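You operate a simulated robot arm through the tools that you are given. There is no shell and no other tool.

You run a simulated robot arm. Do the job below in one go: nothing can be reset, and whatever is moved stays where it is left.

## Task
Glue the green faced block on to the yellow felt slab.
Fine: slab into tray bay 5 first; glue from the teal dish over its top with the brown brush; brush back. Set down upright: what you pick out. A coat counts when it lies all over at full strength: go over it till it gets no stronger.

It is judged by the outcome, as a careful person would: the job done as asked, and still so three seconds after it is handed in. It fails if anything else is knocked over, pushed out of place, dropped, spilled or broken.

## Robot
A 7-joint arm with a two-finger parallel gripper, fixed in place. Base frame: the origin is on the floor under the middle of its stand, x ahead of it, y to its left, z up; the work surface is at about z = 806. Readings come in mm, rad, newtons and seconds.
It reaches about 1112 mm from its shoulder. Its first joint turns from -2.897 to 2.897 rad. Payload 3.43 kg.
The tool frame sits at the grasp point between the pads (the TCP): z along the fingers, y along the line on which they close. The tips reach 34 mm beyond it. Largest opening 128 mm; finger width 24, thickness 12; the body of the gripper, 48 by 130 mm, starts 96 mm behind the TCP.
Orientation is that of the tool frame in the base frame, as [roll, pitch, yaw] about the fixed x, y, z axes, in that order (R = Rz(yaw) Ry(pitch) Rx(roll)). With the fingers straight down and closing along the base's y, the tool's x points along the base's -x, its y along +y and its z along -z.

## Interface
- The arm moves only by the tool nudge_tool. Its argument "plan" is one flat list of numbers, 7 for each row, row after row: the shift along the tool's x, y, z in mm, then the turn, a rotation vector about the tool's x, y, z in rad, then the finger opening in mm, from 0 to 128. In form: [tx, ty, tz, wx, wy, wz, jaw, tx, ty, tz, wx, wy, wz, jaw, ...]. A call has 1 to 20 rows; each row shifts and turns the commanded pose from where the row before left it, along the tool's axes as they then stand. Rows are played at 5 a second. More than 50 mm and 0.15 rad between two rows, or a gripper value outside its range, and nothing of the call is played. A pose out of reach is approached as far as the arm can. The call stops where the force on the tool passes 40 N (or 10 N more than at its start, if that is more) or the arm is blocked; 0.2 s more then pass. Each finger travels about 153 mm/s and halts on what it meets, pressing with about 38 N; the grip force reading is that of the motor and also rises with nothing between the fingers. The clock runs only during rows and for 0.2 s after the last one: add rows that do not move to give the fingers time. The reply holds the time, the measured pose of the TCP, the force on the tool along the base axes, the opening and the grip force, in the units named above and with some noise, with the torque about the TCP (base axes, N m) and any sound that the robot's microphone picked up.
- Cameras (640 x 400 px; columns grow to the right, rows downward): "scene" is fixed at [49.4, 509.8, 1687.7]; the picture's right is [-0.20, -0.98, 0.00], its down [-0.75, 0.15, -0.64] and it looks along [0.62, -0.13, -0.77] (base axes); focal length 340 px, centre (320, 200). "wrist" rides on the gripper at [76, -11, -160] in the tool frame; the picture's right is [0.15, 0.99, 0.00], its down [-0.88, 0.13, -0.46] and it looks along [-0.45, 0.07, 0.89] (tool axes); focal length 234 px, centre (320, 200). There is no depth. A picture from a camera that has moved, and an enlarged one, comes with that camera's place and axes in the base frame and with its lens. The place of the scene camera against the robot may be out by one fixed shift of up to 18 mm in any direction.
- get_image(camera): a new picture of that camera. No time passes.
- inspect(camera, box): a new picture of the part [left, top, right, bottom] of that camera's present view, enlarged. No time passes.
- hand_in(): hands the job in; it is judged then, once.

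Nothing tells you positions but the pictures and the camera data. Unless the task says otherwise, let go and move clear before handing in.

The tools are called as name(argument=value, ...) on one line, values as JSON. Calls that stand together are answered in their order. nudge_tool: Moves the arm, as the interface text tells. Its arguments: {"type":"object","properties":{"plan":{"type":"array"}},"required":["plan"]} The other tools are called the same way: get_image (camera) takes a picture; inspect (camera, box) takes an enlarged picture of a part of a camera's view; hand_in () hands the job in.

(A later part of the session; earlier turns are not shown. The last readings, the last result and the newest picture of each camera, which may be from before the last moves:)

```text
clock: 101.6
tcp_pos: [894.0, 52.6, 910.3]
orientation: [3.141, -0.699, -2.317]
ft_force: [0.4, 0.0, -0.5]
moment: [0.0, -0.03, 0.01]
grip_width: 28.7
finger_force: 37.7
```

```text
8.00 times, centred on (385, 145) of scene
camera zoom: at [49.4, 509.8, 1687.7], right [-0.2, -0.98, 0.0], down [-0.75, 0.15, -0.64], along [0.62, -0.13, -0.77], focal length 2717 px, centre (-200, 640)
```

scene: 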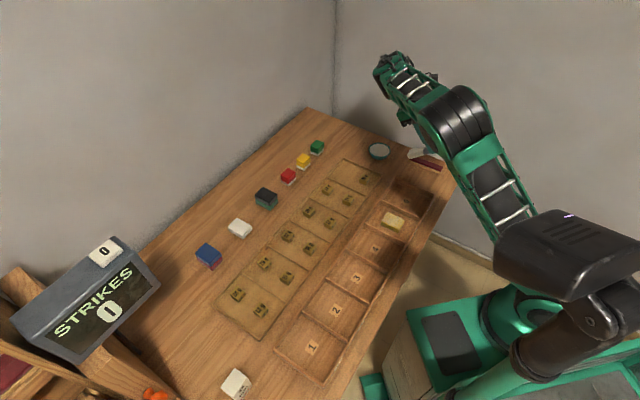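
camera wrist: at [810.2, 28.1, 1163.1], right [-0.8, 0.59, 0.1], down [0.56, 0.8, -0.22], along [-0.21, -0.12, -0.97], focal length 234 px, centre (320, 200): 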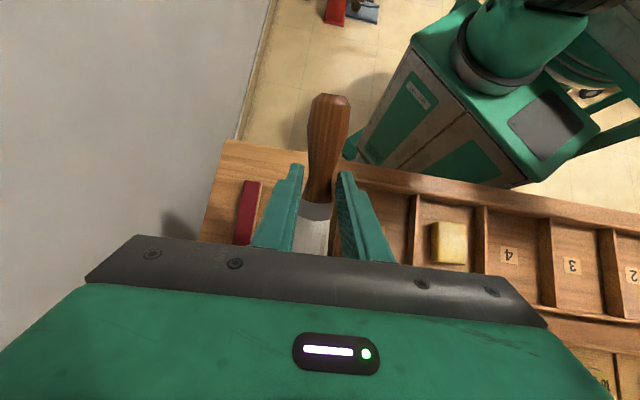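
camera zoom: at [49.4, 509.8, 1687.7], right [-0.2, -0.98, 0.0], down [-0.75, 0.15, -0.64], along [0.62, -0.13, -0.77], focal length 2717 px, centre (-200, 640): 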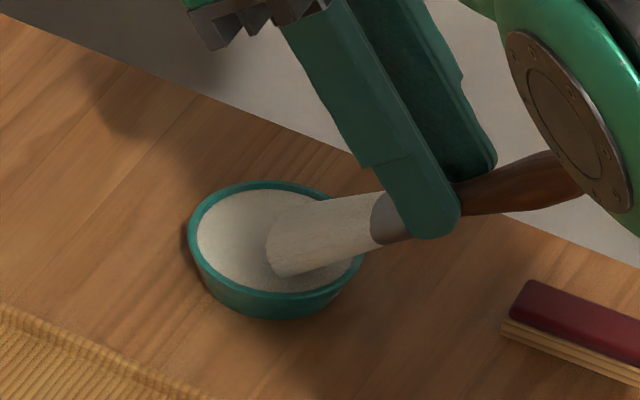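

The bristles are in the glue. I'll lift out and return over the slab's far end.

nudge_tool(plan=[6.4, 0, -7.6, 0, 0, 0, 10, 16, 0, -19, 0, 0, 0, 10, 16, 0, -19, 0, 0, 0, 10, 15.07, 39.06, 13.6, 0, 0, 0, 10, 15.07, 39.06, 13.6, 0, 0, 0, 10, 15.07, 39.06, 13.6, 0, 0, 0, 10, 15.07, 39.06, 13.6, 0, 0, 0, 10, 15.07, 39.06, 13.6, 0, 0, 0, 10, 15.07, 39.06, 13.6, 0, 0, 0, 10, 15.07, 39.06, 13.6, 0, 0, 0, 10, 0, 0, 0, 0, 0, 0, 10, 0, 0, 0, 0, 0, 0, 10])

inspect(camera="scene", box=[355, 180, 430, 235])

```text
clock: 104.2
tcp_pos: [595.5, 132.8, 965.1]
orientation: [3.141, -0.699, -2.317]
ft_force: [0.4, -0.4, -1.0]
moment: [0.0, 0.02, -0.03]
grip_width: 28.8
finger_force: 37.8
```

```text
7.27 times, centred on (392, 208) of scene
camera zoom: at [49.4, 509.8, 1687.7], right [-0.2, -0.98, 0.0], down [-0.75, 0.15, -0.64], along [0.62, -0.13, -0.77], focal length 2470 px, centre (-207, 146)
```

zoom: 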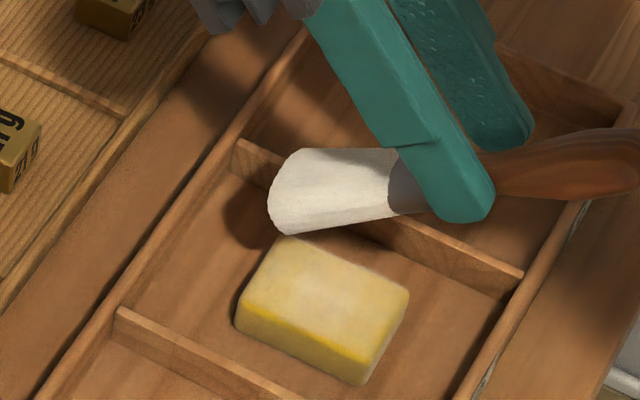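

nudge_tool(plan=[-12.9, 0, 15.3, 0, 0, 0, 10, -11, 0, 13, 0, 0, 0, 10, 0, 0, 0, 0, 0, 0, 10])

nudge_tool(plan=[-1.3, 0, 1.53, 0, 0, 0, 10, 0, 0, 0, 0, 0, 0, 10])

inspect(camera="scene", box=[355, 180, 430, 235])

```text
clock: 105.0
tcp_pos: [594.7, 132.7, 928.6]
orientation: [3.14, -0.7, -2.315]
ft_force: [-0.3, 0.4, -0.7]
moment: [0.01, 0.0, 0.0]
grip_width: 28.7
finger_force: 37.9
```

```text
clock: 105.6
tcp_pos: [596.9, 132.8, 926.6]
orientation: [3.14, -0.701, -2.315]
ft_force: [0.7, 0.0, -0.4]
moment: [0.01, -0.01, -0.01]
grip_width: 28.5
finger_force: 37.9
```

```text
7.27 times, centred on (392, 208) of scene
camera zoom: at [49.4, 509.8, 1687.7], right [-0.2, -0.98, 0.0], down [-0.75, 0.15, -0.64], along [0.62, -0.13, -0.77], focal length 2470 px, centre (-207, 146)
```

zoom: 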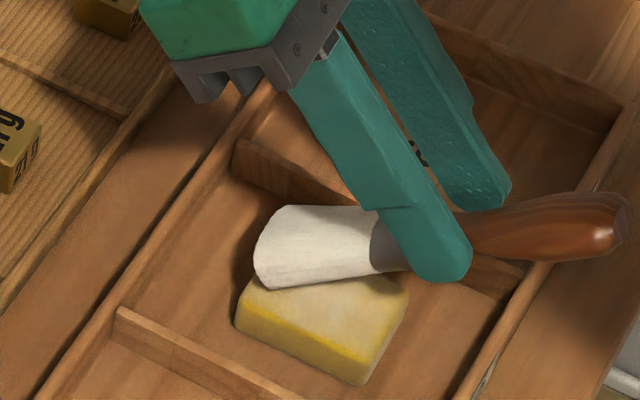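

nudge_tool(plan=[-1.0, 0, 1.15, 0, 0, 0, 10, 0, 0, 0, 0, 0, 0, 10])

nudge_tool(plan=[-1.0, 0, 1.15, 0, 0, 0, 10, 0, 0, 0, 0, 0, 0, 10])

nudge_tool(plan=[-0.64, 0, 0.77, 0, 0, 0, 10, 0, 0, 0, 0, 0, 0, 10])

```text
clock: 106.2
tcp_pos: [596.1, 133.5, 924.0]
orientation: [3.14, -0.699, -2.316]
ft_force: [-0.6, 0.8, -0.8]
moment: [0.0, 0.02, 0.01]
grip_width: 28.6
finger_force: 37.3
```

```text
clock: 106.8
tcp_pos: [595.3, 133.0, 922.1]
orientation: [3.14, -0.699, -2.314]
ft_force: [0.2, 0.2, -0.6]
moment: [0.01, 0.01, 0.03]
grip_width: 28.6
finger_force: 37.9
```

```text
clock: 107.4
tcp_pos: [596.2, 133.7, 921.8]
orientation: [3.14, -0.701, -2.313]
ft_force: [0.4, 0.5, 0.7]
moment: [-0.02, 0.02, -0.02]
grip_width: 28.8
finger_force: 38.0
```

nudge_tool(plan=[-0.5, 0, 0.6, 0, 0, 0, 10, 0, 0, 0, 0, 0, 0, 10])

nudge_tool(plan=[-0.5, 0, 0.6, 0, 0, 0, 10, 0, 0, 0, 0, 0, 0, 10])

inspect(camera="scene", box=[355, 180, 430, 235])

```text
clock: 108.0
tcp_pos: [596.0, 133.6, 920.9]
orientation: [3.139, -0.7, -2.316]
ft_force: [0.2, 0.2, -1.6]
moment: [0.0, -0.01, -0.02]
grip_width: 28.7
finger_force: 37.6
```

```text
clock: 108.6
tcp_pos: [596.3, 133.5, 920.7]
orientation: [3.139, -0.7, -2.317]
ft_force: [-0.1, -0.2, 0.0]
moment: [0.01, -0.03, 0.02]
grip_width: 28.9
finger_force: 38.1
```

```text
7.27 times, centred on (392, 208) of scene
camera zoom: at [49.4, 509.8, 1687.7], right [-0.2, -0.98, 0.0], down [-0.75, 0.15, -0.64], along [0.62, -0.13, -0.77], focal length 2470 px, centre (-207, 146)
```

zoom: 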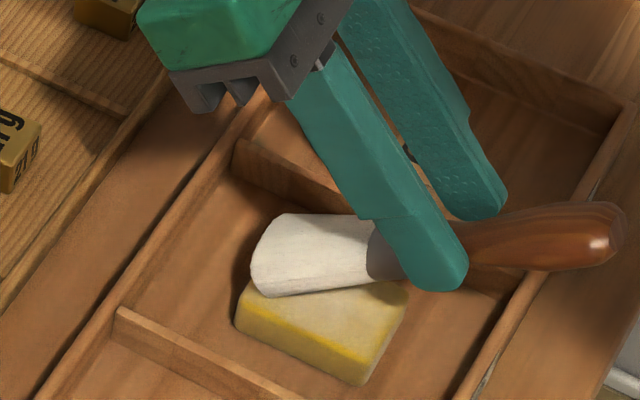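

nudge_tool(plan=[-0.5, 0, 0.6, 0, 0, 0, 10, 0, 0, 0, 0, 0, 0, 10])

nudge_tool(plan=[-0.5, 0, 0.6, 0, 0, 0, 10, 0, 0, 0, 0, 0, 0, 10])

nudge_tool(plan=[-0.5, 0, 0.6, 0, 0, 0, 10, 0, 0, 0, 0, 0, 0, 10])

```text
clock: 109.2
tcp_pos: [595.9, 133.4, 918.9]
orientation: [3.139, -0.7, -2.316]
ft_force: [0.0, 0.1, -0.2]
moment: [-0.01, 0.0, -0.01]
grip_width: 28.8
finger_force: 38.2
```

```text
clock: 109.8
tcp_pos: [596.0, 132.8, 918.4]
orientation: [3.14, -0.699, -2.314]
ft_force: [0.0, -0.4, -1.2]
moment: [0.02, 0.0, -0.03]
grip_width: 29.0
finger_force: 38.3
```

```text
clock: 110.4
tcp_pos: [595.6, 134.2, 918.5]
orientation: [3.141, -0.699, -2.315]
ft_force: [-0.1, 0.6, 3.1]
moment: [0.17, -0.15, 0.0]
grip_width: 29.1
finger_force: 38.3
```

Light contact at 3 N. I'll stroke back slowly in short pieces and watch the force.

nudge_tool(plan=[4.6, 0, 3.86, 0, 0, 0, 10, 4.6, 0, 3.86, 0, 0, 0, 10])

nudge_tool(plan=[4.6, 0, 3.86, 0, 0, 0, 10, 4.6, 0, 3.86, 0, 0, 0, 10])

inspect(camera="scene", box=[355, 180, 430, 235])

```text
clock: 111.0
tcp_pos: [586.3, 124.8, 917.7]
orientation: [3.14, -0.7, -2.316]
ft_force: [0.9, 1.2, 4.6]
moment: [0.31, -0.2, 0.03]
grip_width: 28.9
finger_force: 38.5
```

```text
clock: 111.6
tcp_pos: [579.4, 116.3, 917.9]
orientation: [-3.141, -0.699, -2.316]
ft_force: [2.6, 2.8, 9.0]
moment: [0.58, -0.62, 0.0]
grip_width: 28.8
finger_force: 37.7
```

```text
7.27 times, centred on (392, 208) of scene
camera zoom: at [49.4, 509.8, 1687.7], right [-0.2, -0.98, 0.0], down [-0.75, 0.15, -0.64], along [0.62, -0.13, -0.77], focal length 2470 px, centre (-207, 146)
```

zoom: 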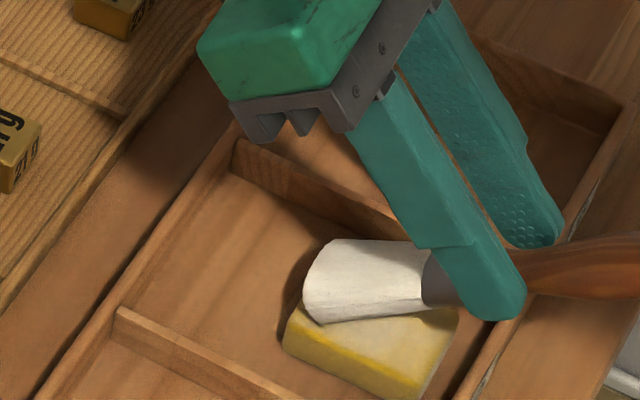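

The slab is being dragged along with the bristles, so I'll let it come to rest against the near wall, which will then hold it for the strokes. I'll raise slightly and continue slowly.

nudge_tool(plan=[0.3, 0, -0.4, 0, 0, 0, 10, 4.6, 0, 3.86, 0, 0, 0, 10, 4.6, 0, 3.86, 0, 0, 0, 10])

inspect(camera="scene", box=[355, 180, 430, 235])

```text
clock: 112.4
tcp_pos: [570.0, 106.5, 917.3]
orientation: [3.14, -0.702, -2.316]
ft_force: [0.7, 0.8, 2.4]
moment: [0.08, -0.12, 0.02]
grip_width: 28.9
finger_force: 38.4
```

```text
7.27 times, centred on (392, 208) of scene
camera zoom: at [49.4, 509.8, 1687.7], right [-0.2, -0.98, 0.0], down [-0.75, 0.15, -0.64], along [0.62, -0.13, -0.77], focal length 2470 px, centre (-207, 146)
```

zoom: 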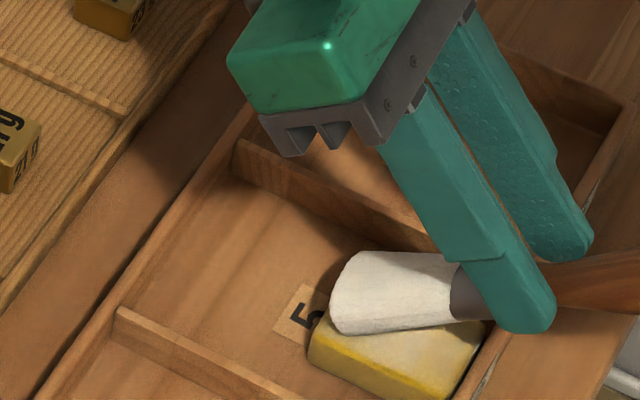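

The slab is now nearly at the near wall. I'll continue the stroke across it.

nudge_tool(plan=[4.6, 0, 3.86, 0, 0, 0, 10, 4.6, 0, 3.86, 0, 0, 0, 10, 4.6, 0, 3.86, 0, 0, 0, 10])

inspect(camera="scene", box=[365, 185, 440, 240])

```text
clock: 113.2
tcp_pos: [558.4, 93.4, 918.5]
orientation: [3.14, -0.699, -2.317]
ft_force: [0.2, 0.4, 0.2]
moment: [0.06, -0.03, 0.0]
grip_width: 28.7
finger_force: 38.0
```

```text
7.27 times, centred on (402, 212) of scene
camera zoom: at [49.4, 509.8, 1687.7], right [-0.2, -0.98, 0.0], down [-0.75, 0.15, -0.64], along [0.62, -0.13, -0.77], focal length 2470 px, centre (-280, 109)
```

zoom: 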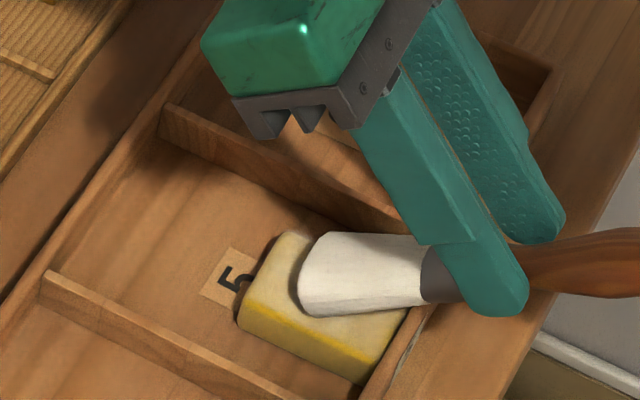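

The slab is held by the wall now and the brush is sliding over it. I'll add a little pressure and finish the stroke.

nudge_tool(plan=[-0.4, 0, 0.5, 0, 0, 0, 10, 4.6, 0, 3.86, 0, 0, 0, 10, 4.6, 0, 3.86, 0, 0, 0, 10, 4.6, 0, 3.86, 0, 0, 0, 10])

nudge_tool(plan=[4.6, 0, 3.86, 0, 0, 0, 10, 4.6, 0, 3.86, 0, 0, 0, 10, 4.6, 0, 3.86, 0, 0, 0, 10])

inspect(camera="scene", box=[365, 185, 440, 240])

```text
clock: 114.2
tcp_pos: [546.5, 80.0, 917.3]
orientation: [3.139, -0.699, -2.316]
ft_force: [1.4, 0.8, 4.4]
moment: [0.31, -0.25, -0.02]
grip_width: 29.0
finger_force: 38.0
```

```text
clock: 115.0
tcp_pos: [534.1, 65.8, 918.4]
orientation: [3.14, -0.702, -2.316]
ft_force: [0.1, 0.6, 7.2]
moment: [0.28, -0.34, 0.08]
grip_width: 28.7
finger_force: 37.6
```

```text
7.27 times, centred on (402, 212) of scene
camera zoom: at [49.4, 509.8, 1687.7], right [-0.2, -0.98, 0.0], down [-0.75, 0.15, -0.64], along [0.62, -0.13, -0.77], focal length 2470 px, centre (-280, 109)
```

zoom: 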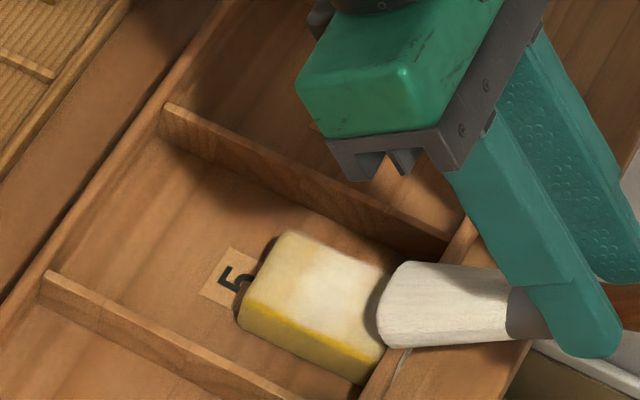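

The middle is much whiter, but the borders are still yellow. I'll lift off and look.

nudge_tool(plan=[6.4, 0, -7.6, 0, 0, 0, 10, 16, 0, -19, 0, 0, 0, 10, 12.9, 0, -15.3, 0, 0, 0, 10, 0, 0, 0, 0, 0, 0, 10])

inspect(camera="scene", box=[378, 200, 422, 240])

inspect(camera="scene", box=[365, 175, 450, 240])

```text
clock: 116.0
tcp_pos: [535.1, 67.7, 973.6]
orientation: [3.139, -0.699, -2.316]
ft_force: [-0.3, 0.7, 0.1]
moment: [-0.06, 0.0, -0.02]
grip_width: 28.8
finger_force: 37.8
```

```text
10.00 times, centred on (400, 220) of scene
camera zoom: at [49.4, 509.8, 1687.7], right [-0.2, -0.98, 0.0], down [-0.75, 0.15, -0.64], along [0.62, -0.13, -0.77], focal length 3396 px, centre (-480, 0)
```

zoom: 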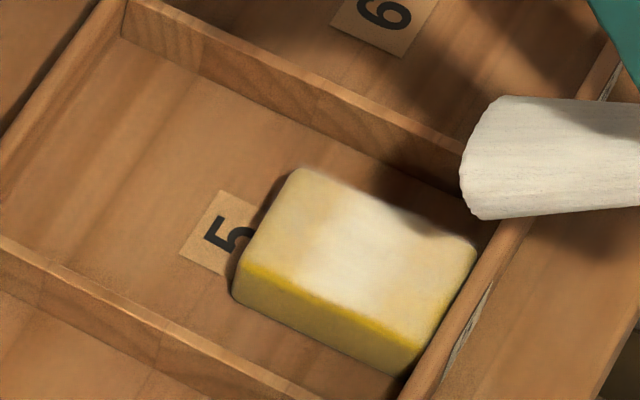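

```text
6.15 times, centred on (408, 208) of scene
camera zoom: at [49.4, 509.8, 1687.7], right [-0.2, -0.98, 0.0], down [-0.75, 0.15, -0.64], along [0.62, -0.13, -0.77], focal length 2090 px, centre (-218, 154)
```

zoom: 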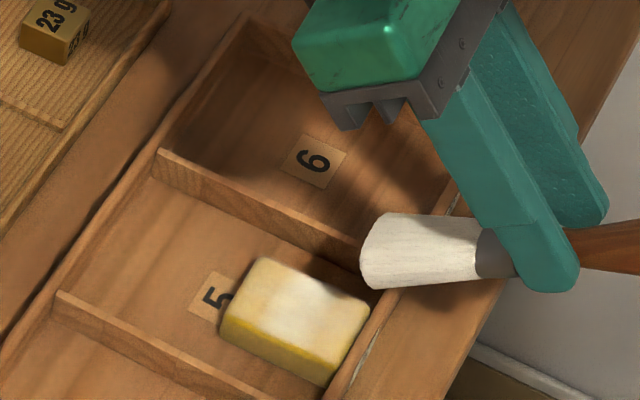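

The coat is strong in the middle but weak at both ends and along the bay-4 side. The slab is now against the near wall, centred near (589, 130). I'll do more strokes with sideways offsets, first 10 mm towards bay 4.

nudge_tool(plan=[-23.2, 6.3, -19.6, 0, 0, 0, 10, -23.2, 6.3, -19.6, 0, 0, 0, 10, -16.1, 0, 19.1, 0, 0, 0, 10, -16.1, 0, 19.1, 0, 0, 0, 10, -2.2, 0, 2.6, 0, 0, 0, 10, 0, 0, 0, 0, 0, 0, 10])

inspect(camera="scene", box=[365, 185, 440, 240])

```text
clock: 117.4
tcp_pos: [566.0, 120.2, 919.9]
orientation: [-3.141, -0.7, -2.316]
ft_force: [-0.4, 0.1, -0.2]
moment: [0.04, -0.01, 0.0]
grip_width: 28.8
finger_force: 38.3
```

```text
7.27 times, centred on (402, 212) of scene
camera zoom: at [49.4, 509.8, 1687.7], right [-0.2, -0.98, 0.0], down [-0.75, 0.15, -0.64], along [0.62, -0.13, -0.77], focal length 2470 px, centre (-280, 109)
```

zoom: 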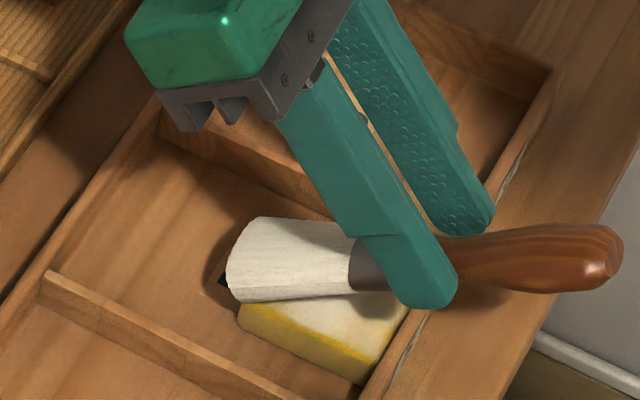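

nudge_tool(plan=[-0.97, 0, 1.15, 0, 0, 0, 10, 0, 0, 0, 0, 0, 0, 10])

nudge_tool(plan=[-0.5, 0, 0.6, 0, 0, 0, 10, 0, 0, 0, 0, 0, 0, 10])

```text
clock: 118.0
tcp_pos: [567.8, 119.5, 917.6]
orientation: [-3.141, -0.7, -2.315]
ft_force: [-0.9, -0.6, -0.5]
moment: [-0.01, -0.01, 0.01]
grip_width: 28.9
finger_force: 37.4
```

```text
clock: 118.6
tcp_pos: [566.7, 120.1, 916.6]
orientation: [3.14, -0.701, -2.316]
ft_force: [0.9, 0.4, -0.8]
moment: [-0.01, -0.02, 0.0]
grip_width: 28.7
finger_force: 37.9
```

nudge_tool(plan=[4.2, 0, 4.3, 0, 0, 0, 10, 0, 0, 0, 0, 0, 0, 10])

nudge_tool(plan=[-0.5, 0, 0.6, 0, 0, 0, 10, 0, 0, 0, 0, 0, 0, 10])

inspect(camera="scene", box=[365, 185, 440, 240])

```text
clock: 119.2
tcp_pos: [562.9, 116.1, 918.3]
orientation: [3.141, -0.698, -2.315]
ft_force: [-1.1, 0.3, 0.7]
moment: [0.04, 0.0, 0.02]
grip_width: 28.8
finger_force: 37.8
```

```text
clock: 119.8
tcp_pos: [562.3, 115.5, 916.6]
orientation: [-3.141, -0.701, -2.315]
ft_force: [1.0, -0.2, -0.1]
moment: [-0.03, -0.01, -0.02]
grip_width: 28.6
finger_force: 38.4
```

```text
7.27 times, centred on (402, 212) of scene
camera zoom: at [49.4, 509.8, 1687.7], right [-0.2, -0.98, 0.0], down [-0.75, 0.15, -0.64], along [0.62, -0.13, -0.77], focal length 2470 px, centre (-280, 109)
```

zoom: 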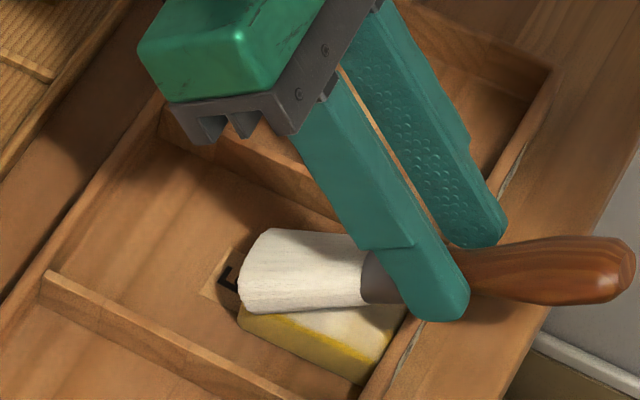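

nudge_tool(plan=[-0.5, 0, 0.6, 0, 0, 0, 10, 0, 0, 0, 0, 0, 0, 10])

nudge_tool(plan=[-0.5, 0, 0.6, 0, 0, 0, 10, 0, 0, 0, 0, 0, 0, 10])

nudge_tool(plan=[-0.5, 0, 0.6, 0, 0, 0, 10, 0, 0, 0, 0, 0, 0, 10])

```text
clock: 120.4
tcp_pos: [562.7, 114.9, 914.1]
orientation: [3.141, -0.7, -2.316]
ft_force: [-0.3, -0.7, -0.3]
moment: [0.02, -0.02, 0.03]
grip_width: 28.9
finger_force: 38.1
```

```text
clock: 121.0
tcp_pos: [563.1, 116.4, 914.5]
orientation: [3.141, -0.699, -2.316]
ft_force: [-1.1, 0.8, 6.3]
moment: [0.22, -0.18, -0.01]
grip_width: 28.7
finger_force: 38.2
```

```text
clock: 121.6
tcp_pos: [562.1, 115.3, 914.9]
orientation: [3.141, -0.699, -2.318]
ft_force: [1.1, -0.6, 10.4]
moment: [0.39, -0.41, -0.04]
grip_width: 28.9
finger_force: 38.0
```

Contact at 6–10 N. I'll ease off slightly and pull the stroke.

nudge_tool(plan=[0.4, 0, -0.5, 0, 0, 0, 10, 4.6, 0, 3.86, 0, 0, 0, 10, 4.6, 0, 3.86, 0, 0, 0, 10, 4.6, 0, 3.86, 0, 0, 0, 10])

nudge_tool(plan=[4.6, 0, 3.86, 0, 0, 0, 10, 4.6, 0, 3.86, 0, 0, 0, 10, 4.6, 0, 3.86, 0, 0, 0, 10])

nudge_tool(plan=[4.6, 0, 3.86, 0, 0, 0, 10, 4.6, 0, 3.86, 0, 0, 0, 10, 4.6, 0, 3.86, 0, 0, 0, 10])

inspect(camera="scene", box=[365, 185, 440, 240])

```text
clock: 122.6
tcp_pos: [549.6, 101.2, 913.8]
orientation: [-3.14, -0.7, -2.315]
ft_force: [2.2, 0.2, 3.7]
moment: [0.29, -0.31, 0.0]
grip_width: 28.9
finger_force: 38.2
```

```text
clock: 123.4
tcp_pos: [537.2, 87.8, 913.4]
orientation: [3.141, -0.702, -2.317]
ft_force: [1.1, 0.7, 5.2]
moment: [0.24, -0.26, 0.03]
grip_width: 29.0
finger_force: 38.0
```

```text
clock: 124.2
tcp_pos: [527.1, 75.8, 913.7]
orientation: [-3.14, -0.698, -2.315]
ft_force: [7.7, 7.3, 7.4]
moment: [1.03, -0.81, -0.24]
grip_width: 29.0
finger_force: 37.5
```

```text
7.27 times, centred on (402, 212) of scene
camera zoom: at [49.4, 509.8, 1687.7], right [-0.2, -0.98, 0.0], down [-0.75, 0.15, -0.64], along [0.62, -0.13, -0.77], focal length 2470 px, centre (-280, 109)
```

zoom: 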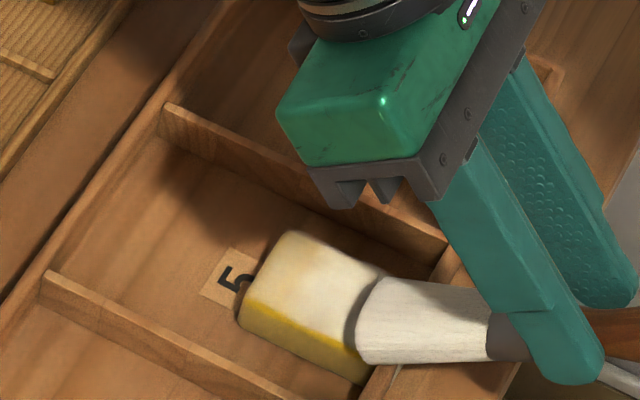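

The last bit shows side force, so the bristles have reached the tray's near wall. I'll lift off and view.

nudge_tool(plan=[-2.3, 0, -1.9, 0, 0, 0, 10, 6.4, 0, -7.6, 0, 0, 0, 10, 16, 0, -19, 0, 0, 0, 10, 16, 0, -19, 0, 0, 0, 10, 0, 0, 0, 0, 0, 0, 10])

inspect(camera="scene", box=[378, 200, 422, 240])

inspect(camera="scene", box=[365, 175, 450, 240])

inspect(camera="wrist", box=[260, 80, 380, 250])

```text
clock: 125.4
tcp_pos: [527.4, 78.5, 973.6]
orientation: [-3.142, -0.701, -2.318]
ft_force: [-0.2, 1.1, -0.8]
moment: [0.02, 0.01, 0.0]
grip_width: 28.8
finger_force: 37.8
```

```text
10.00 times, centred on (400, 220) of scene
camera zoom: at [49.4, 509.8, 1687.7], right [-0.2, -0.98, 0.0], down [-0.75, 0.15, -0.64], along [0.62, -0.13, -0.77], focal length 3396 px, centre (-480, 0)
```

zoom: 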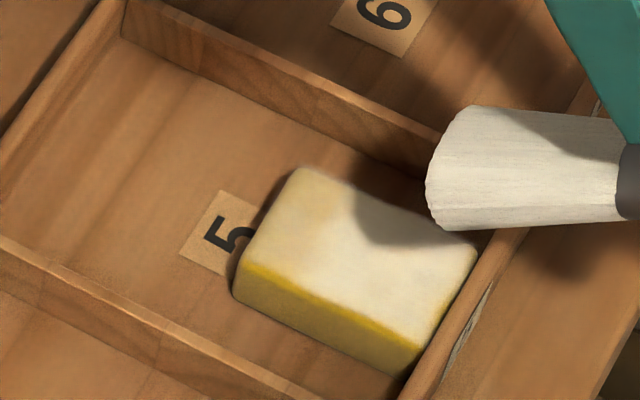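

```text
6.15 times, centred on (408, 208) of scene
camera zoom: at [49.4, 509.8, 1687.7], right [-0.2, -0.98, 0.0], down [-0.75, 0.15, -0.64], along [0.62, -0.13, -0.77], focal length 2090 px, centre (-218, 154)
```

zoom: 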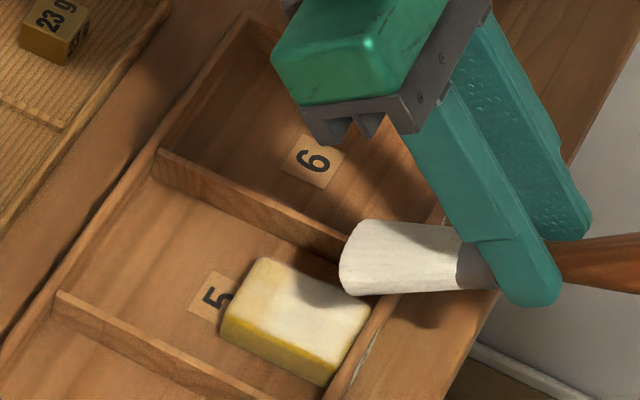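

```text
2.35 times, centred on (320, 165) of wrist
camera zoom: at [565.7, 103.5, 1144.9], right [-0.8, 0.59, 0.09], down [0.56, 0.8, -0.22], along [-0.2, -0.12, -0.97], focal length 551 px, centre (320, 282)
```

zoom: 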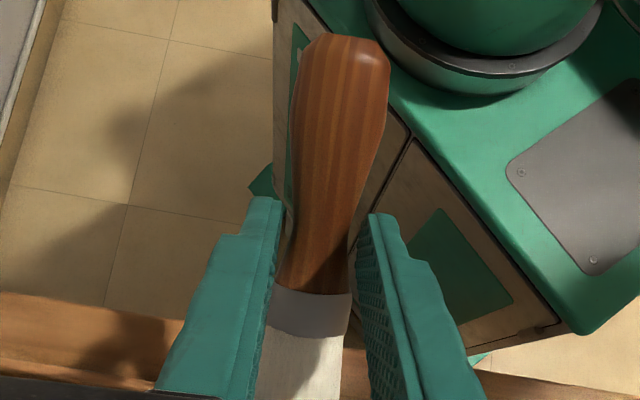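

Much fuller now; the far end is still a bit yellow, and the brush has pitched about 0.09 rad in the grip. I'll add 0.1 rad tilt to compensate and stroke again from the far end down the middle.

nudge_tool(plan=[0, 0, 0, 0, 0.1, 0, 10, -21.1, -7.1, -21.7, 0, 0, 0, 10, -21.1, -7.1, -21.7, 0, 0, 0, 10, -14.3, 0, 13.9, 0, 0, 0, 10, -14.3, 0, 13.9, 0, 0, 0, 10, -5.7, 0, 5.6, 0, 0, 0, 10, 0, 0, 0, 0, 0, 0, 10, 0, 0, 0, 0, 0, 0, 10])

inspect(camera="scene", box=[365, 185, 440, 240])

```text
clock: 127.2
tcp_pos: [578.3, 112.2, 926.2]
orientation: [-3.141, -0.8, -2.316]
ft_force: [-0.3, -0.2, -0.4]
moment: [0.0, -0.01, 0.02]
grip_width: 28.7
finger_force: 38.2
```

```text
7.27 times, centred on (402, 212) of scene
camera zoom: at [49.4, 509.8, 1687.7], right [-0.2, -0.98, 0.0], down [-0.75, 0.15, -0.64], along [0.62, -0.13, -0.77], focal length 2470 px, centre (-280, 109)
```

zoom: 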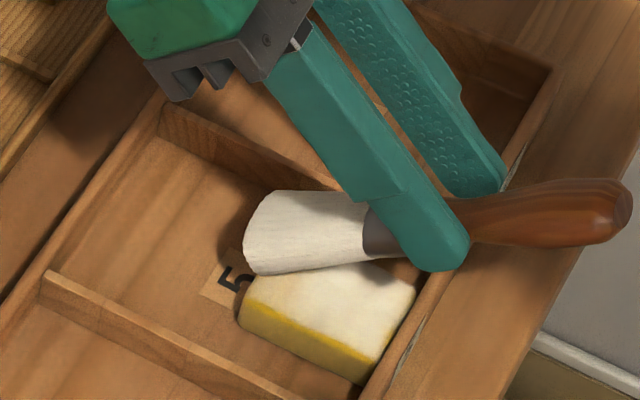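

nudge_tool(plan=[-2.2, 0, 2.1, 0, 0, 0, 10, 0, 0, 0, 0, 0, 0, 10])

nudge_tool(plan=[-0.7, 0, 0.7, 0, 0, 0, 10, 0, 0, 0, 0, 0, 0, 10])

nudge_tool(plan=[-0.5, 0, 0.5, 0, 0, 0, 10, 0, 0, 0, 0, 0, 0, 10])

```text
clock: 127.8
tcp_pos: [578.3, 113.3, 921.7]
orientation: [-3.141, -0.8, -2.316]
ft_force: [0.4, 0.0, -1.0]
moment: [0.0, 0.0, -0.01]
grip_width: 29.0
finger_force: 38.3
```

```text
clock: 128.4
tcp_pos: [579.1, 112.0, 921.8]
orientation: [-3.141, -0.803, -2.317]
ft_force: [0.1, -0.4, -0.4]
moment: [0.03, -0.01, -0.01]
grip_width: 28.8
finger_force: 38.0
```

```text
clock: 129.0
tcp_pos: [579.8, 113.0, 921.4]
orientation: [-3.141, -0.799, -2.316]
ft_force: [-0.7, 0.2, -0.5]
moment: [-0.02, -0.01, 0.01]
grip_width: 28.7
finger_force: 38.1
```

nudge_tool(plan=[-0.5, 0, 0.5, 0, 0, 0, 10, 0, 0, 0, 0, 0, 0, 10])

nudge_tool(plan=[-0.5, 0, 0.5, 0, 0, 0, 10, 0, 0, 0, 0, 0, 0, 10])

nudge_tool(plan=[-0.5, 0, 0.5, 0, 0, 0, 10, 0, 0, 0, 0, 0, 0, 10])

```text
clock: 129.6
tcp_pos: [579.3, 112.6, 919.8]
orientation: [-3.141, -0.801, -2.316]
ft_force: [-0.1, 0.7, -1.0]
moment: [-0.02, -0.02, -0.02]
grip_width: 29.0
finger_force: 38.1
```

```text
clock: 130.2
tcp_pos: [578.8, 113.3, 920.2]
orientation: [-3.142, -0.801, -2.316]
ft_force: [-0.5, -0.2, -0.3]
moment: [0.0, 0.05, 0.0]
grip_width: 28.9
finger_force: 38.2
```

```text
clock: 130.8
tcp_pos: [580.3, 114.2, 919.1]
orientation: [-3.142, -0.8, -2.316]
ft_force: [0.4, -0.5, 0.5]
moment: [0.02, -0.05, 0.0]
grip_width: 29.0
finger_force: 37.8
```

nudge_tool(plan=[-0.4, 0, 0.4, 0, 0, 0, 10, 2.1, 0, 2.15, 0, 0, 0, 10, 2.1, 0, 2.15, 0, 0, 0, 10])

nudge_tool(plan=[4.18, 0, 4.3, 0, 0, 0, 10, 0, 0, 0, 0, 0, 0, 10])

inspect(camera="scene", box=[365, 185, 440, 240])

```text
clock: 131.6
tcp_pos: [574.8, 108.4, 918.4]
orientation: [-3.141, -0.799, -2.316]
ft_force: [0.0, 0.1, -0.5]
moment: [0.01, 0.0, 0.01]
grip_width: 28.7
finger_force: 37.4
```

```text
clock: 132.2
tcp_pos: [570.8, 103.7, 919.6]
orientation: [3.141, -0.801, -2.317]
ft_force: [-0.8, 0.1, 0.0]
moment: [-0.03, 0.0, 0.0]
grip_width: 29.0
finger_force: 38.1
```

```text
7.27 times, centred on (402, 212) of scene
camera zoom: at [49.4, 509.8, 1687.7], right [-0.2, -0.98, 0.0], down [-0.75, 0.15, -0.64], along [0.62, -0.13, -0.77], focal length 2470 px, centre (-280, 109)
```

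zoom: 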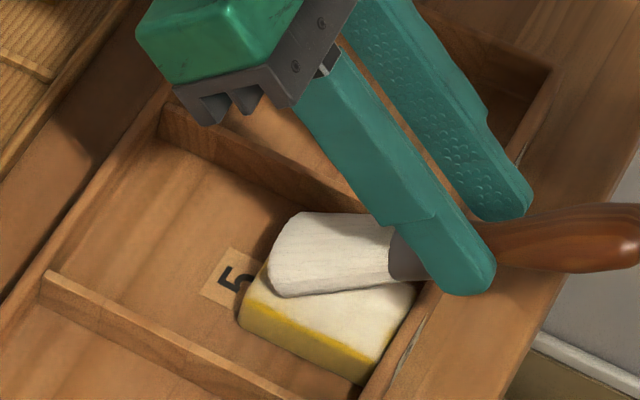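

nudge_tool(plan=[-0.7, 0, 0.7, 0, 0, 0, 10, 0, 0, 0, 0, 0, 0, 10])

nudge_tool(plan=[-0.7, 0, 0.7, 0, 0, 0, 10, 0, 0, 0, 0, 0, 0, 10])

nudge_tool(plan=[-0.7, 0, 0.7, 0, 0, 0, 10, 0, 0, 0, 0, 0, 0, 10])

```text
clock: 132.8
tcp_pos: [570.8, 104.2, 916.7]
orientation: [-3.141, -0.8, -2.315]
ft_force: [-0.3, -1.1, -0.6]
moment: [0.03, -0.01, 0.02]
grip_width: 28.6
finger_force: 38.3
```

```text
clock: 133.4
tcp_pos: [570.9, 103.8, 916.1]
orientation: [-3.141, -0.799, -2.316]
ft_force: [0.1, 0.6, 3.5]
moment: [0.12, -0.14, 0.0]
grip_width: 28.8
finger_force: 37.7
```

```text
clock: 134.0
tcp_pos: [570.2, 103.6, 914.8]
orientation: [3.141, -0.8, -2.318]
ft_force: [0.4, -0.6, 17.7]
moment: [0.57, -0.57, -0.02]
grip_width: 28.7
finger_force: 37.1
```

Contact found: 3.5 N at z = 916.5, and it is stiff below that. I'll hop forward to the far end at this height and pull a light stroke.

nudge_tool(plan=[1.1, 0, -1.1, 0, 0, 0, 10, -4.18, 0, -4.3, 0, 0, 0, 10, -0.5, 0, 0.5, 0, 0, 0, 10, 0, 0, 0, 0, 0, 0, 10])

nudge_tool(plan=[2.1, 0, 2.15, 0, 0, 0, 10, 2.1, 0, 2.15, 0, 0, 0, 10, 2.1, 0, 2.15, 0, 0, 0, 10])

nudge_tool(plan=[2.1, 0, 2.15, 0, 0, 0, 10, 2.1, 0, 2.15, 0, 0, 0, 10, 2.1, 0, 2.15, 0, 0, 0, 10])

```text
clock: 135.0
tcp_pos: [574.8, 108.9, 916.7]
orientation: [-3.141, -0.8, -2.316]
ft_force: [0.2, 0.4, 1.0]
moment: [0.06, -0.06, 0.0]
grip_width: 29.0
finger_force: 38.3
```

```text
clock: 135.8
tcp_pos: [568.5, 101.3, 916.8]
orientation: [-3.141, -0.801, -2.315]
ft_force: [0.5, 0.2, -0.8]
moment: [-0.01, 0.04, -0.02]
grip_width: 28.7
finger_force: 38.2
```

```text
clock: 136.6
tcp_pos: [563.1, 95.5, 916.2]
orientation: [-3.142, -0.8, -2.315]
ft_force: [0.6, 0.1, -0.8]
moment: [0.0, 0.04, -0.01]
grip_width: 28.7
finger_force: 37.8
```

nudge_tool(plan=[-0.4, 0, 0.4, 0, 0, 0, 10, 0, 0, 0, 0, 0, 0, 10])

nudge_tool(plan=[-0.3, 0, 0.3, 0, 0, 0, 10, 0, 0, 0, 0, 0, 0, 10])

nudge_tool(plan=[-0.3, 0, 0.3, 0, 0, 0, 10, 0, 0, 0, 0, 0, 0, 10])

inspect(camera="scene", box=[365, 185, 440, 240])

```text
clock: 137.2
tcp_pos: [563.0, 95.9, 916.5]
orientation: [-3.141, -0.798, -2.315]
ft_force: [-0.5, 0.2, -0.8]
moment: [0.02, -0.04, -0.01]
grip_width: 29.0
finger_force: 38.2
```

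```text
clock: 137.8
tcp_pos: [561.1, 94.8, 915.5]
orientation: [3.141, -0.799, -2.316]
ft_force: [0.0, -1.1, 5.8]
moment: [0.14, -0.19, 0.01]
grip_width: 28.8
finger_force: 38.2
```

```text
clock: 138.4
tcp_pos: [561.6, 96.3, 915.8]
orientation: [3.141, -0.799, -2.316]
ft_force: [-0.7, -1.0, 11.1]
moment: [0.36, -0.27, 0.01]
grip_width: 28.8
finger_force: 37.9
```

```text
7.27 times, centred on (402, 212) of scene
camera zoom: at [49.4, 509.8, 1687.7], right [-0.2, -0.98, 0.0], down [-0.75, 0.15, -0.64], along [0.62, -0.13, -0.77], focal length 2470 px, centre (-280, 109)
```

zoom: 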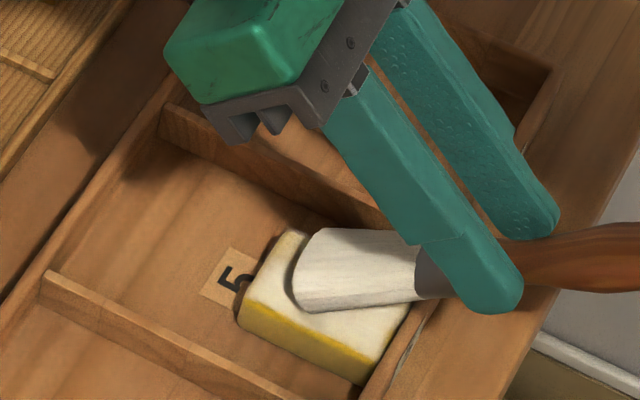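

Contact is good again. The far edge is the weakest, so I'll hop forward so the bristles overhang it and press lightly there.

nudge_tool(plan=[2.15, 0, -2.1, 0, 0, 0, 10, -8.35, 0, -8.6, 0, 0, 0, 10, -8.35, 0, -8.6, 0, 0, 0, 10, -1.9, 0, 1.85, 0, 0, 0, 10, 0, 0, 0, 0, 0, 0, 10])

nudge_tool(plan=[-0.7, 0, 0.7, 0, 0, 0, 10, 0, 0, 0, 0, 0, 0, 10])

nudge_tool(plan=[-0.7, 0, 0.7, 0, 0, 0, 10, 0, 0, 0, 0, 0, 0, 10])

inspect(camera="scene", box=[365, 185, 440, 240])

```text
clock: 139.6
tcp_pos: [579.0, 114.7, 916.3]
orientation: [3.141, -0.801, -2.316]
ft_force: [0.1, 0.5, 3.8]
moment: [0.13, -0.16, -0.02]
grip_width: 28.7
finger_force: 37.9
```

```text
clock: 140.2
tcp_pos: [578.0, 113.1, 914.7]
orientation: [3.14, -0.799, -2.317]
ft_force: [0.1, 0.8, 13.4]
moment: [0.46, -0.39, -0.01]
grip_width: 29.4
finger_force: 37.7
```

```text
clock: 140.8
tcp_pos: [578.3, 111.8, 913.6]
orientation: [-3.14, -0.8, -2.317]
ft_force: [-1.3, -1.6, 19.9]
moment: [0.54, -0.48, 0.04]
grip_width: 28.8
finger_force: 38.2
```

```text
7.27 times, centred on (402, 212) of scene
camera zoom: at [49.4, 509.8, 1687.7], right [-0.2, -0.98, 0.0], down [-0.75, 0.15, -0.64], along [0.62, -0.13, -0.77], focal length 2470 px, centre (-280, 109)
```

zoom: 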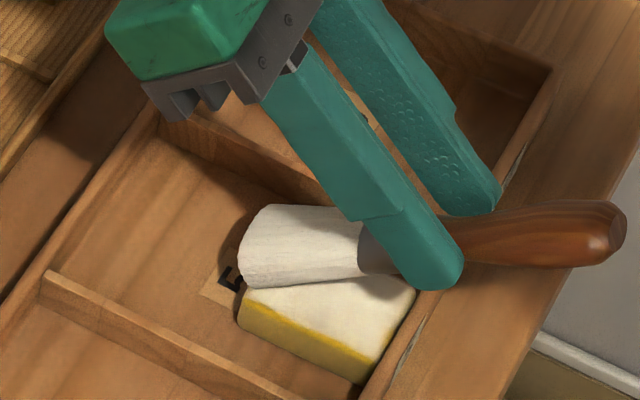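

That's 20 N, too much. I'll ease off and pull back over the far end.

nudge_tool(plan=[0.6, 0, -0.6, 0, 0, 0, 10, 2.8, 0, 2.87, 0, 0, 0, 10, 2.8, 0, 2.87, 0, 0, 0, 10, 2.8, 0, 2.87, 0, 0, 0, 10])

nudge_tool(plan=[2.8, 0, 2.87, 0, 0, 0, 10, 2.8, 0, 2.87, 0, 0, 0, 10, 2.8, 0, 2.87, 0, 0, 0, 10])

nudge_tool(plan=[7.2, 0, -7, 0, 0, 0, 10, 14.3, 0, -13.9, 0, 0, 0, 10, 14.3, 0, -13.9, 0, 0, 0, 10, 14.3, 0, -13.9, 0, 0, 0, 10, 0, 0, 0, 0, 0, 0, 10])

inspect(camera="scene", box=[378, 200, 422, 240])

inspect(camera="scene", box=[365, 165, 450, 240])

```text
clock: 141.8
tcp_pos: [570.5, 104.7, 913.8]
orientation: [-3.141, -0.801, -2.317]
ft_force: [1.5, 1.4, 7.0]
moment: [0.4, -0.36, -0.03]
grip_width: 28.8
finger_force: 37.9
```

```text
clock: 142.6
tcp_pos: [562.7, 95.3, 915.3]
orientation: [-3.14, -0.801, -2.316]
ft_force: [0.9, 1.3, 3.1]
moment: [0.26, -0.22, 0.0]
grip_width: 28.9
finger_force: 38.0
```

```text
clock: 143.8
tcp_pos: [562.1, 94.6, 984.2]
orientation: [3.141, -0.801, -2.313]
ft_force: [-0.5, -0.6, -0.6]
moment: [0.05, 0.0, 0.0]
grip_width: 28.9
finger_force: 38.0
```

```text
10.00 times, centred on (400, 220) of scene
camera zoom: at [49.4, 509.8, 1687.7], right [-0.2, -0.98, 0.0], down [-0.75, 0.15, -0.64], along [0.62, -0.13, -0.77], focal length 3396 px, centre (-480, 0)
```

zoom: 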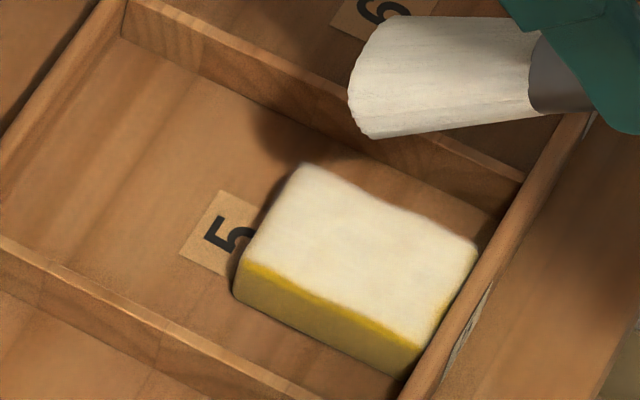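

```text
5.33 times, centred on (408, 202) of scene
camera zoom: at [49.4, 509.8, 1687.7], right [-0.2, -0.98, 0.0], down [-0.75, 0.15, -0.64], along [0.62, -0.13, -0.77], focal length 1811 px, centre (-147, 187)
```

zoom: 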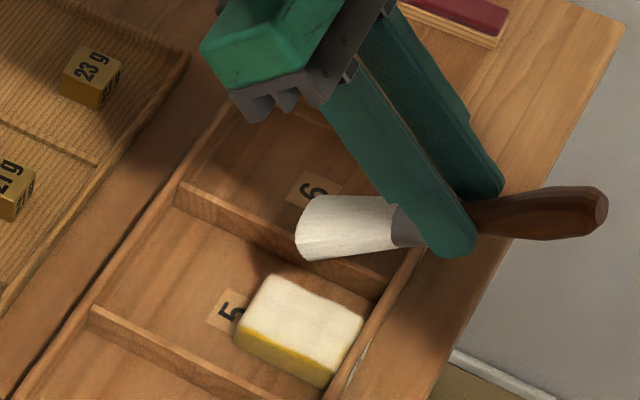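

The top now looks white all over. I'll zoom right in to find any weak spots.

inspect(camera="scene", box=[390, 214, 410, 234])

get_image(camera="wrist")

```text
16.00 times, centred on (400, 224) of scene
camera zoom: at [49.4, 509.8, 1687.7], right [-0.2, -0.98, 0.0], down [-0.75, 0.15, -0.64], along [0.62, -0.13, -0.77], focal length 5434 px, centre (-960, -184)
```

zoom: 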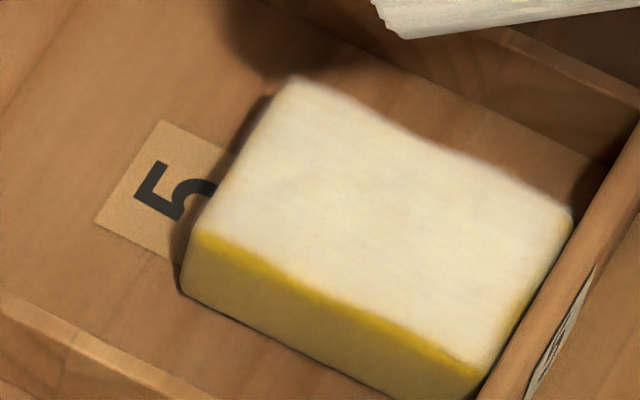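

```text
taken
camera wrist: at [612.0, 132.6, 1149.3], right [-0.8, 0.6, 0.11], down [0.54, 0.78, -0.31], along [-0.27, -0.19, -0.94], focal length 234 px, centre (320, 200)
```

wrist: 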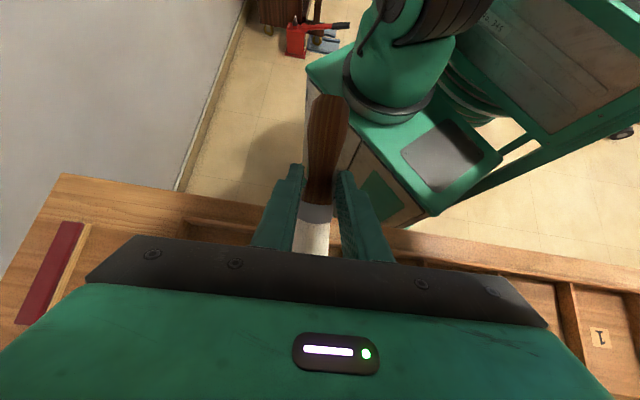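

The coat looks even and cream-white. To be sure it is at full strength I'll go over it again, first a lane nearer the bay-4 side, and compare the colour afterwards.

nudge_tool(plan=[-8.35, 6.5, -8.6, 0, 0, 0, 10, -8.35, 6.5, -8.6, 0, 0, 0, 10, -14.34, 0, 13.94, 0, 0, 0, 10, -14.34, 0, 13.94, 0, 0, 0, 10, -14.34, 0, 13.94, 0, 0, 0, 10, -6.1, 0, 5.9, 0, 0, 0, 10, 0, 0, 0, 0, 0, 0, 10])

nudge_tool(plan=[-0.9, 0, 0.9, 0, 0, 0, 10, 0, 0, 0, 0, 0, 0, 10])

inspect(camera="scene", box=[365, 185, 440, 240])

```text
clock: 145.4
tcp_pos: [569.4, 121.1, 915.7]
orientation: [3.139, -0.8, -2.316]
ft_force: [-0.2, -0.2, -0.4]
moment: [-0.01, 0.04, -0.04]
grip_width: 28.6
finger_force: 38.2
```

```text
clock: 146.0
tcp_pos: [569.2, 122.3, 915.4]
orientation: [3.142, -0.799, -2.316]
ft_force: [0.4, -0.5, -0.4]
moment: [-0.01, 0.05, 0.0]
grip_width: 28.9
finger_force: 38.2
```

```text
7.27 times, centred on (402, 212) of scene
camera zoom: at [49.4, 509.8, 1687.7], right [-0.2, -0.98, 0.0], down [-0.75, 0.15, -0.64], along [0.62, -0.13, -0.77], focal length 2470 px, centre (-280, 109)
```

zoom: 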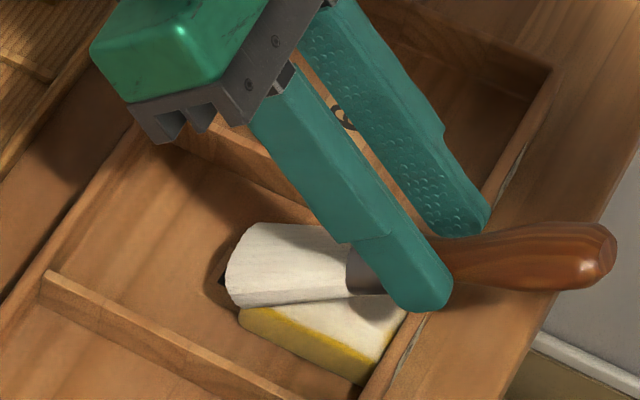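

nudge_tool(plan=[2.1, 0, 2.15, 0, 0, 0, 10, 1.6, 0, 2.65, 0, 0, 0, 10, 0, 0, 0, 0, 0, 0, 10])

nudge_tool(plan=[-0.4, 0, 0.4, 0, 0, 0, 10, 0, 0, 0, 0, 0, 0, 10])

```text
clock: 146.8
tcp_pos: [564.2, 117.9, 914.3]
orientation: [3.141, -0.8, -2.317]
ft_force: [0.2, -0.9, 2.1]
moment: [0.15, -0.18, 0.01]
grip_width: 28.7
finger_force: 37.9
```

```text
clock: 147.4
tcp_pos: [565.2, 117.0, 913.7]
orientation: [-3.141, -0.798, -2.316]
ft_force: [0.1, -0.3, 8.4]
moment: [0.28, -0.29, 0.03]
grip_width: 28.8
finger_force: 38.1
```

nudge_tool(plan=[4.18, 0, 4.3, 0, 0, 0, 10, 4.18, 0, 4.3, 0, 0, 0, 10, 4.18, 0, 4.3, 0, 0, 0, 10, 4.18, 0, 4.3, 0, 0, 0, 10])

nudge_tool(plan=[4.18, 0, 4.3, 0, 0, 0, 10, 4.18, 0, 4.3, 0, 0, 0, 10, 4.18, 0, 4.3, 0, 0, 0, 10, 2.1, 0, 2.15, 0, 0, 0, 10])

inspect(camera="scene", box=[365, 185, 440, 240])

```text
clock: 148.4
tcp_pos: [549.1, 98.2, 913.3]
orientation: [3.14, -0.801, -2.316]
ft_force: [2.4, 2.5, 8.2]
moment: [0.44, -0.42, 0.01]
grip_width: 29.3
finger_force: 38.2
```

```text
clock: 149.4
tcp_pos: [535.4, 83.6, 914.0]
orientation: [3.141, -0.802, -2.316]
ft_force: [0.6, 0.4, 2.2]
moment: [0.2, -0.21, 0.01]
grip_width: 28.9
finger_force: 38.2
```

```text
7.27 times, centred on (402, 212) of scene
camera zoom: at [49.4, 509.8, 1687.7], right [-0.2, -0.98, 0.0], down [-0.75, 0.15, -0.64], along [0.62, -0.13, -0.77], focal length 2470 px, centre (-280, 109)
```

zoom: 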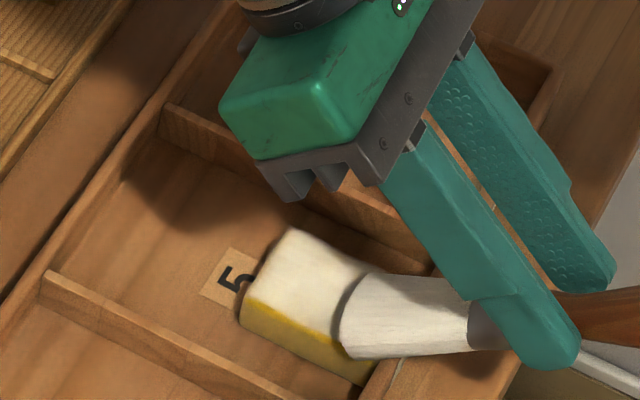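

Good, the bay-4 side edge is whitening too. Next a lane nearer the bay-6 side.

nudge_tool(plan=[4.18, 0, 4.3, 0, 0, 0, 10, 0, 0, 0, 0, 0, 0, 10, 5.7, 0, -5.6, 0, 0, 0, 10, -13.9, -9.5, -14.3, 0, 0, 0, 10, -13.9, -9.5, -14.3, 0, 0, 0, 10, -11.5, 0, -11.8, 0, 0, 0, 10, -5, 0, 4.9, 0, 0, 0, 10, 0, 0, 0, 0, 0, 0, 10])

inspect(camera="scene", box=[365, 185, 440, 240])

```text
clock: 151.2
tcp_pos: [583.0, 107.9, 914.1]
orientation: [-3.141, -0.801, -2.316]
ft_force: [0.3, 0.0, 0.3]
moment: [0.01, 0.01, -0.02]
grip_width: 29.0
finger_force: 38.1
```

```text
7.27 times, centred on (402, 212) of scene
camera zoom: at [49.4, 509.8, 1687.7], right [-0.2, -0.98, 0.0], down [-0.75, 0.15, -0.64], along [0.62, -0.13, -0.77], focal length 2470 px, centre (-280, 109)
```

zoom: 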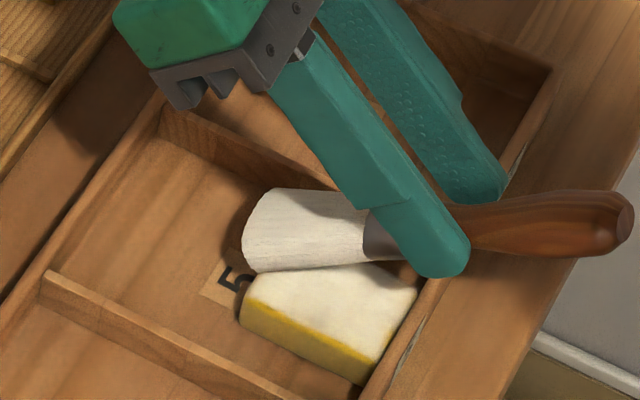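

nudge_tool(plan=[-0.7, 0, 0.7, 0, 0, 0, 10, 0, 0, 0, 0, 0, 0, 10])

nudge_tool(plan=[2.1, 0, 2.15, 0, 0, 0, 10, 2.1, 0, 2.15, 0, 0, 0, 10, 0, 0, 0, 0, 0, 0, 10])

```text
clock: 151.8
tcp_pos: [582.7, 108.8, 914.8]
orientation: [3.139, -0.799, -2.317]
ft_force: [-0.1, 1.1, -0.7]
moment: [0.02, -0.01, 0.0]
grip_width: 28.7
finger_force: 37.3
```

```text
clock: 152.6
tcp_pos: [578.8, 103.5, 913.2]
orientation: [3.14, -0.801, -2.316]
ft_force: [-0.2, 0.2, 0.2]
moment: [-0.01, 0.03, -0.03]
grip_width: 28.7
finger_force: 38.2
```

nudge_tool(plan=[-0.4, 0, 0.4, 0, 0, 0, 10, 0, 0, 0, 0, 0, 0, 10])

nudge_tool(plan=[-0.4, 0, 0.4, 0, 0, 0, 10, 0, 0, 0, 0, 0, 0, 10])

```text
clock: 153.2
tcp_pos: [577.5, 104.5, 912.8]
orientation: [-3.141, -0.8, -2.317]
ft_force: [0.1, 0.3, 0.0]
moment: [-0.01, -0.04, -0.01]
grip_width: 28.8
finger_force: 38.0
```

```text
clock: 153.8
tcp_pos: [578.2, 103.7, 912.1]
orientation: [-3.142, -0.799, -2.316]
ft_force: [0.4, -1.2, 2.5]
moment: [0.01, -0.09, 0.01]
grip_width: 28.5
finger_force: 38.1
```

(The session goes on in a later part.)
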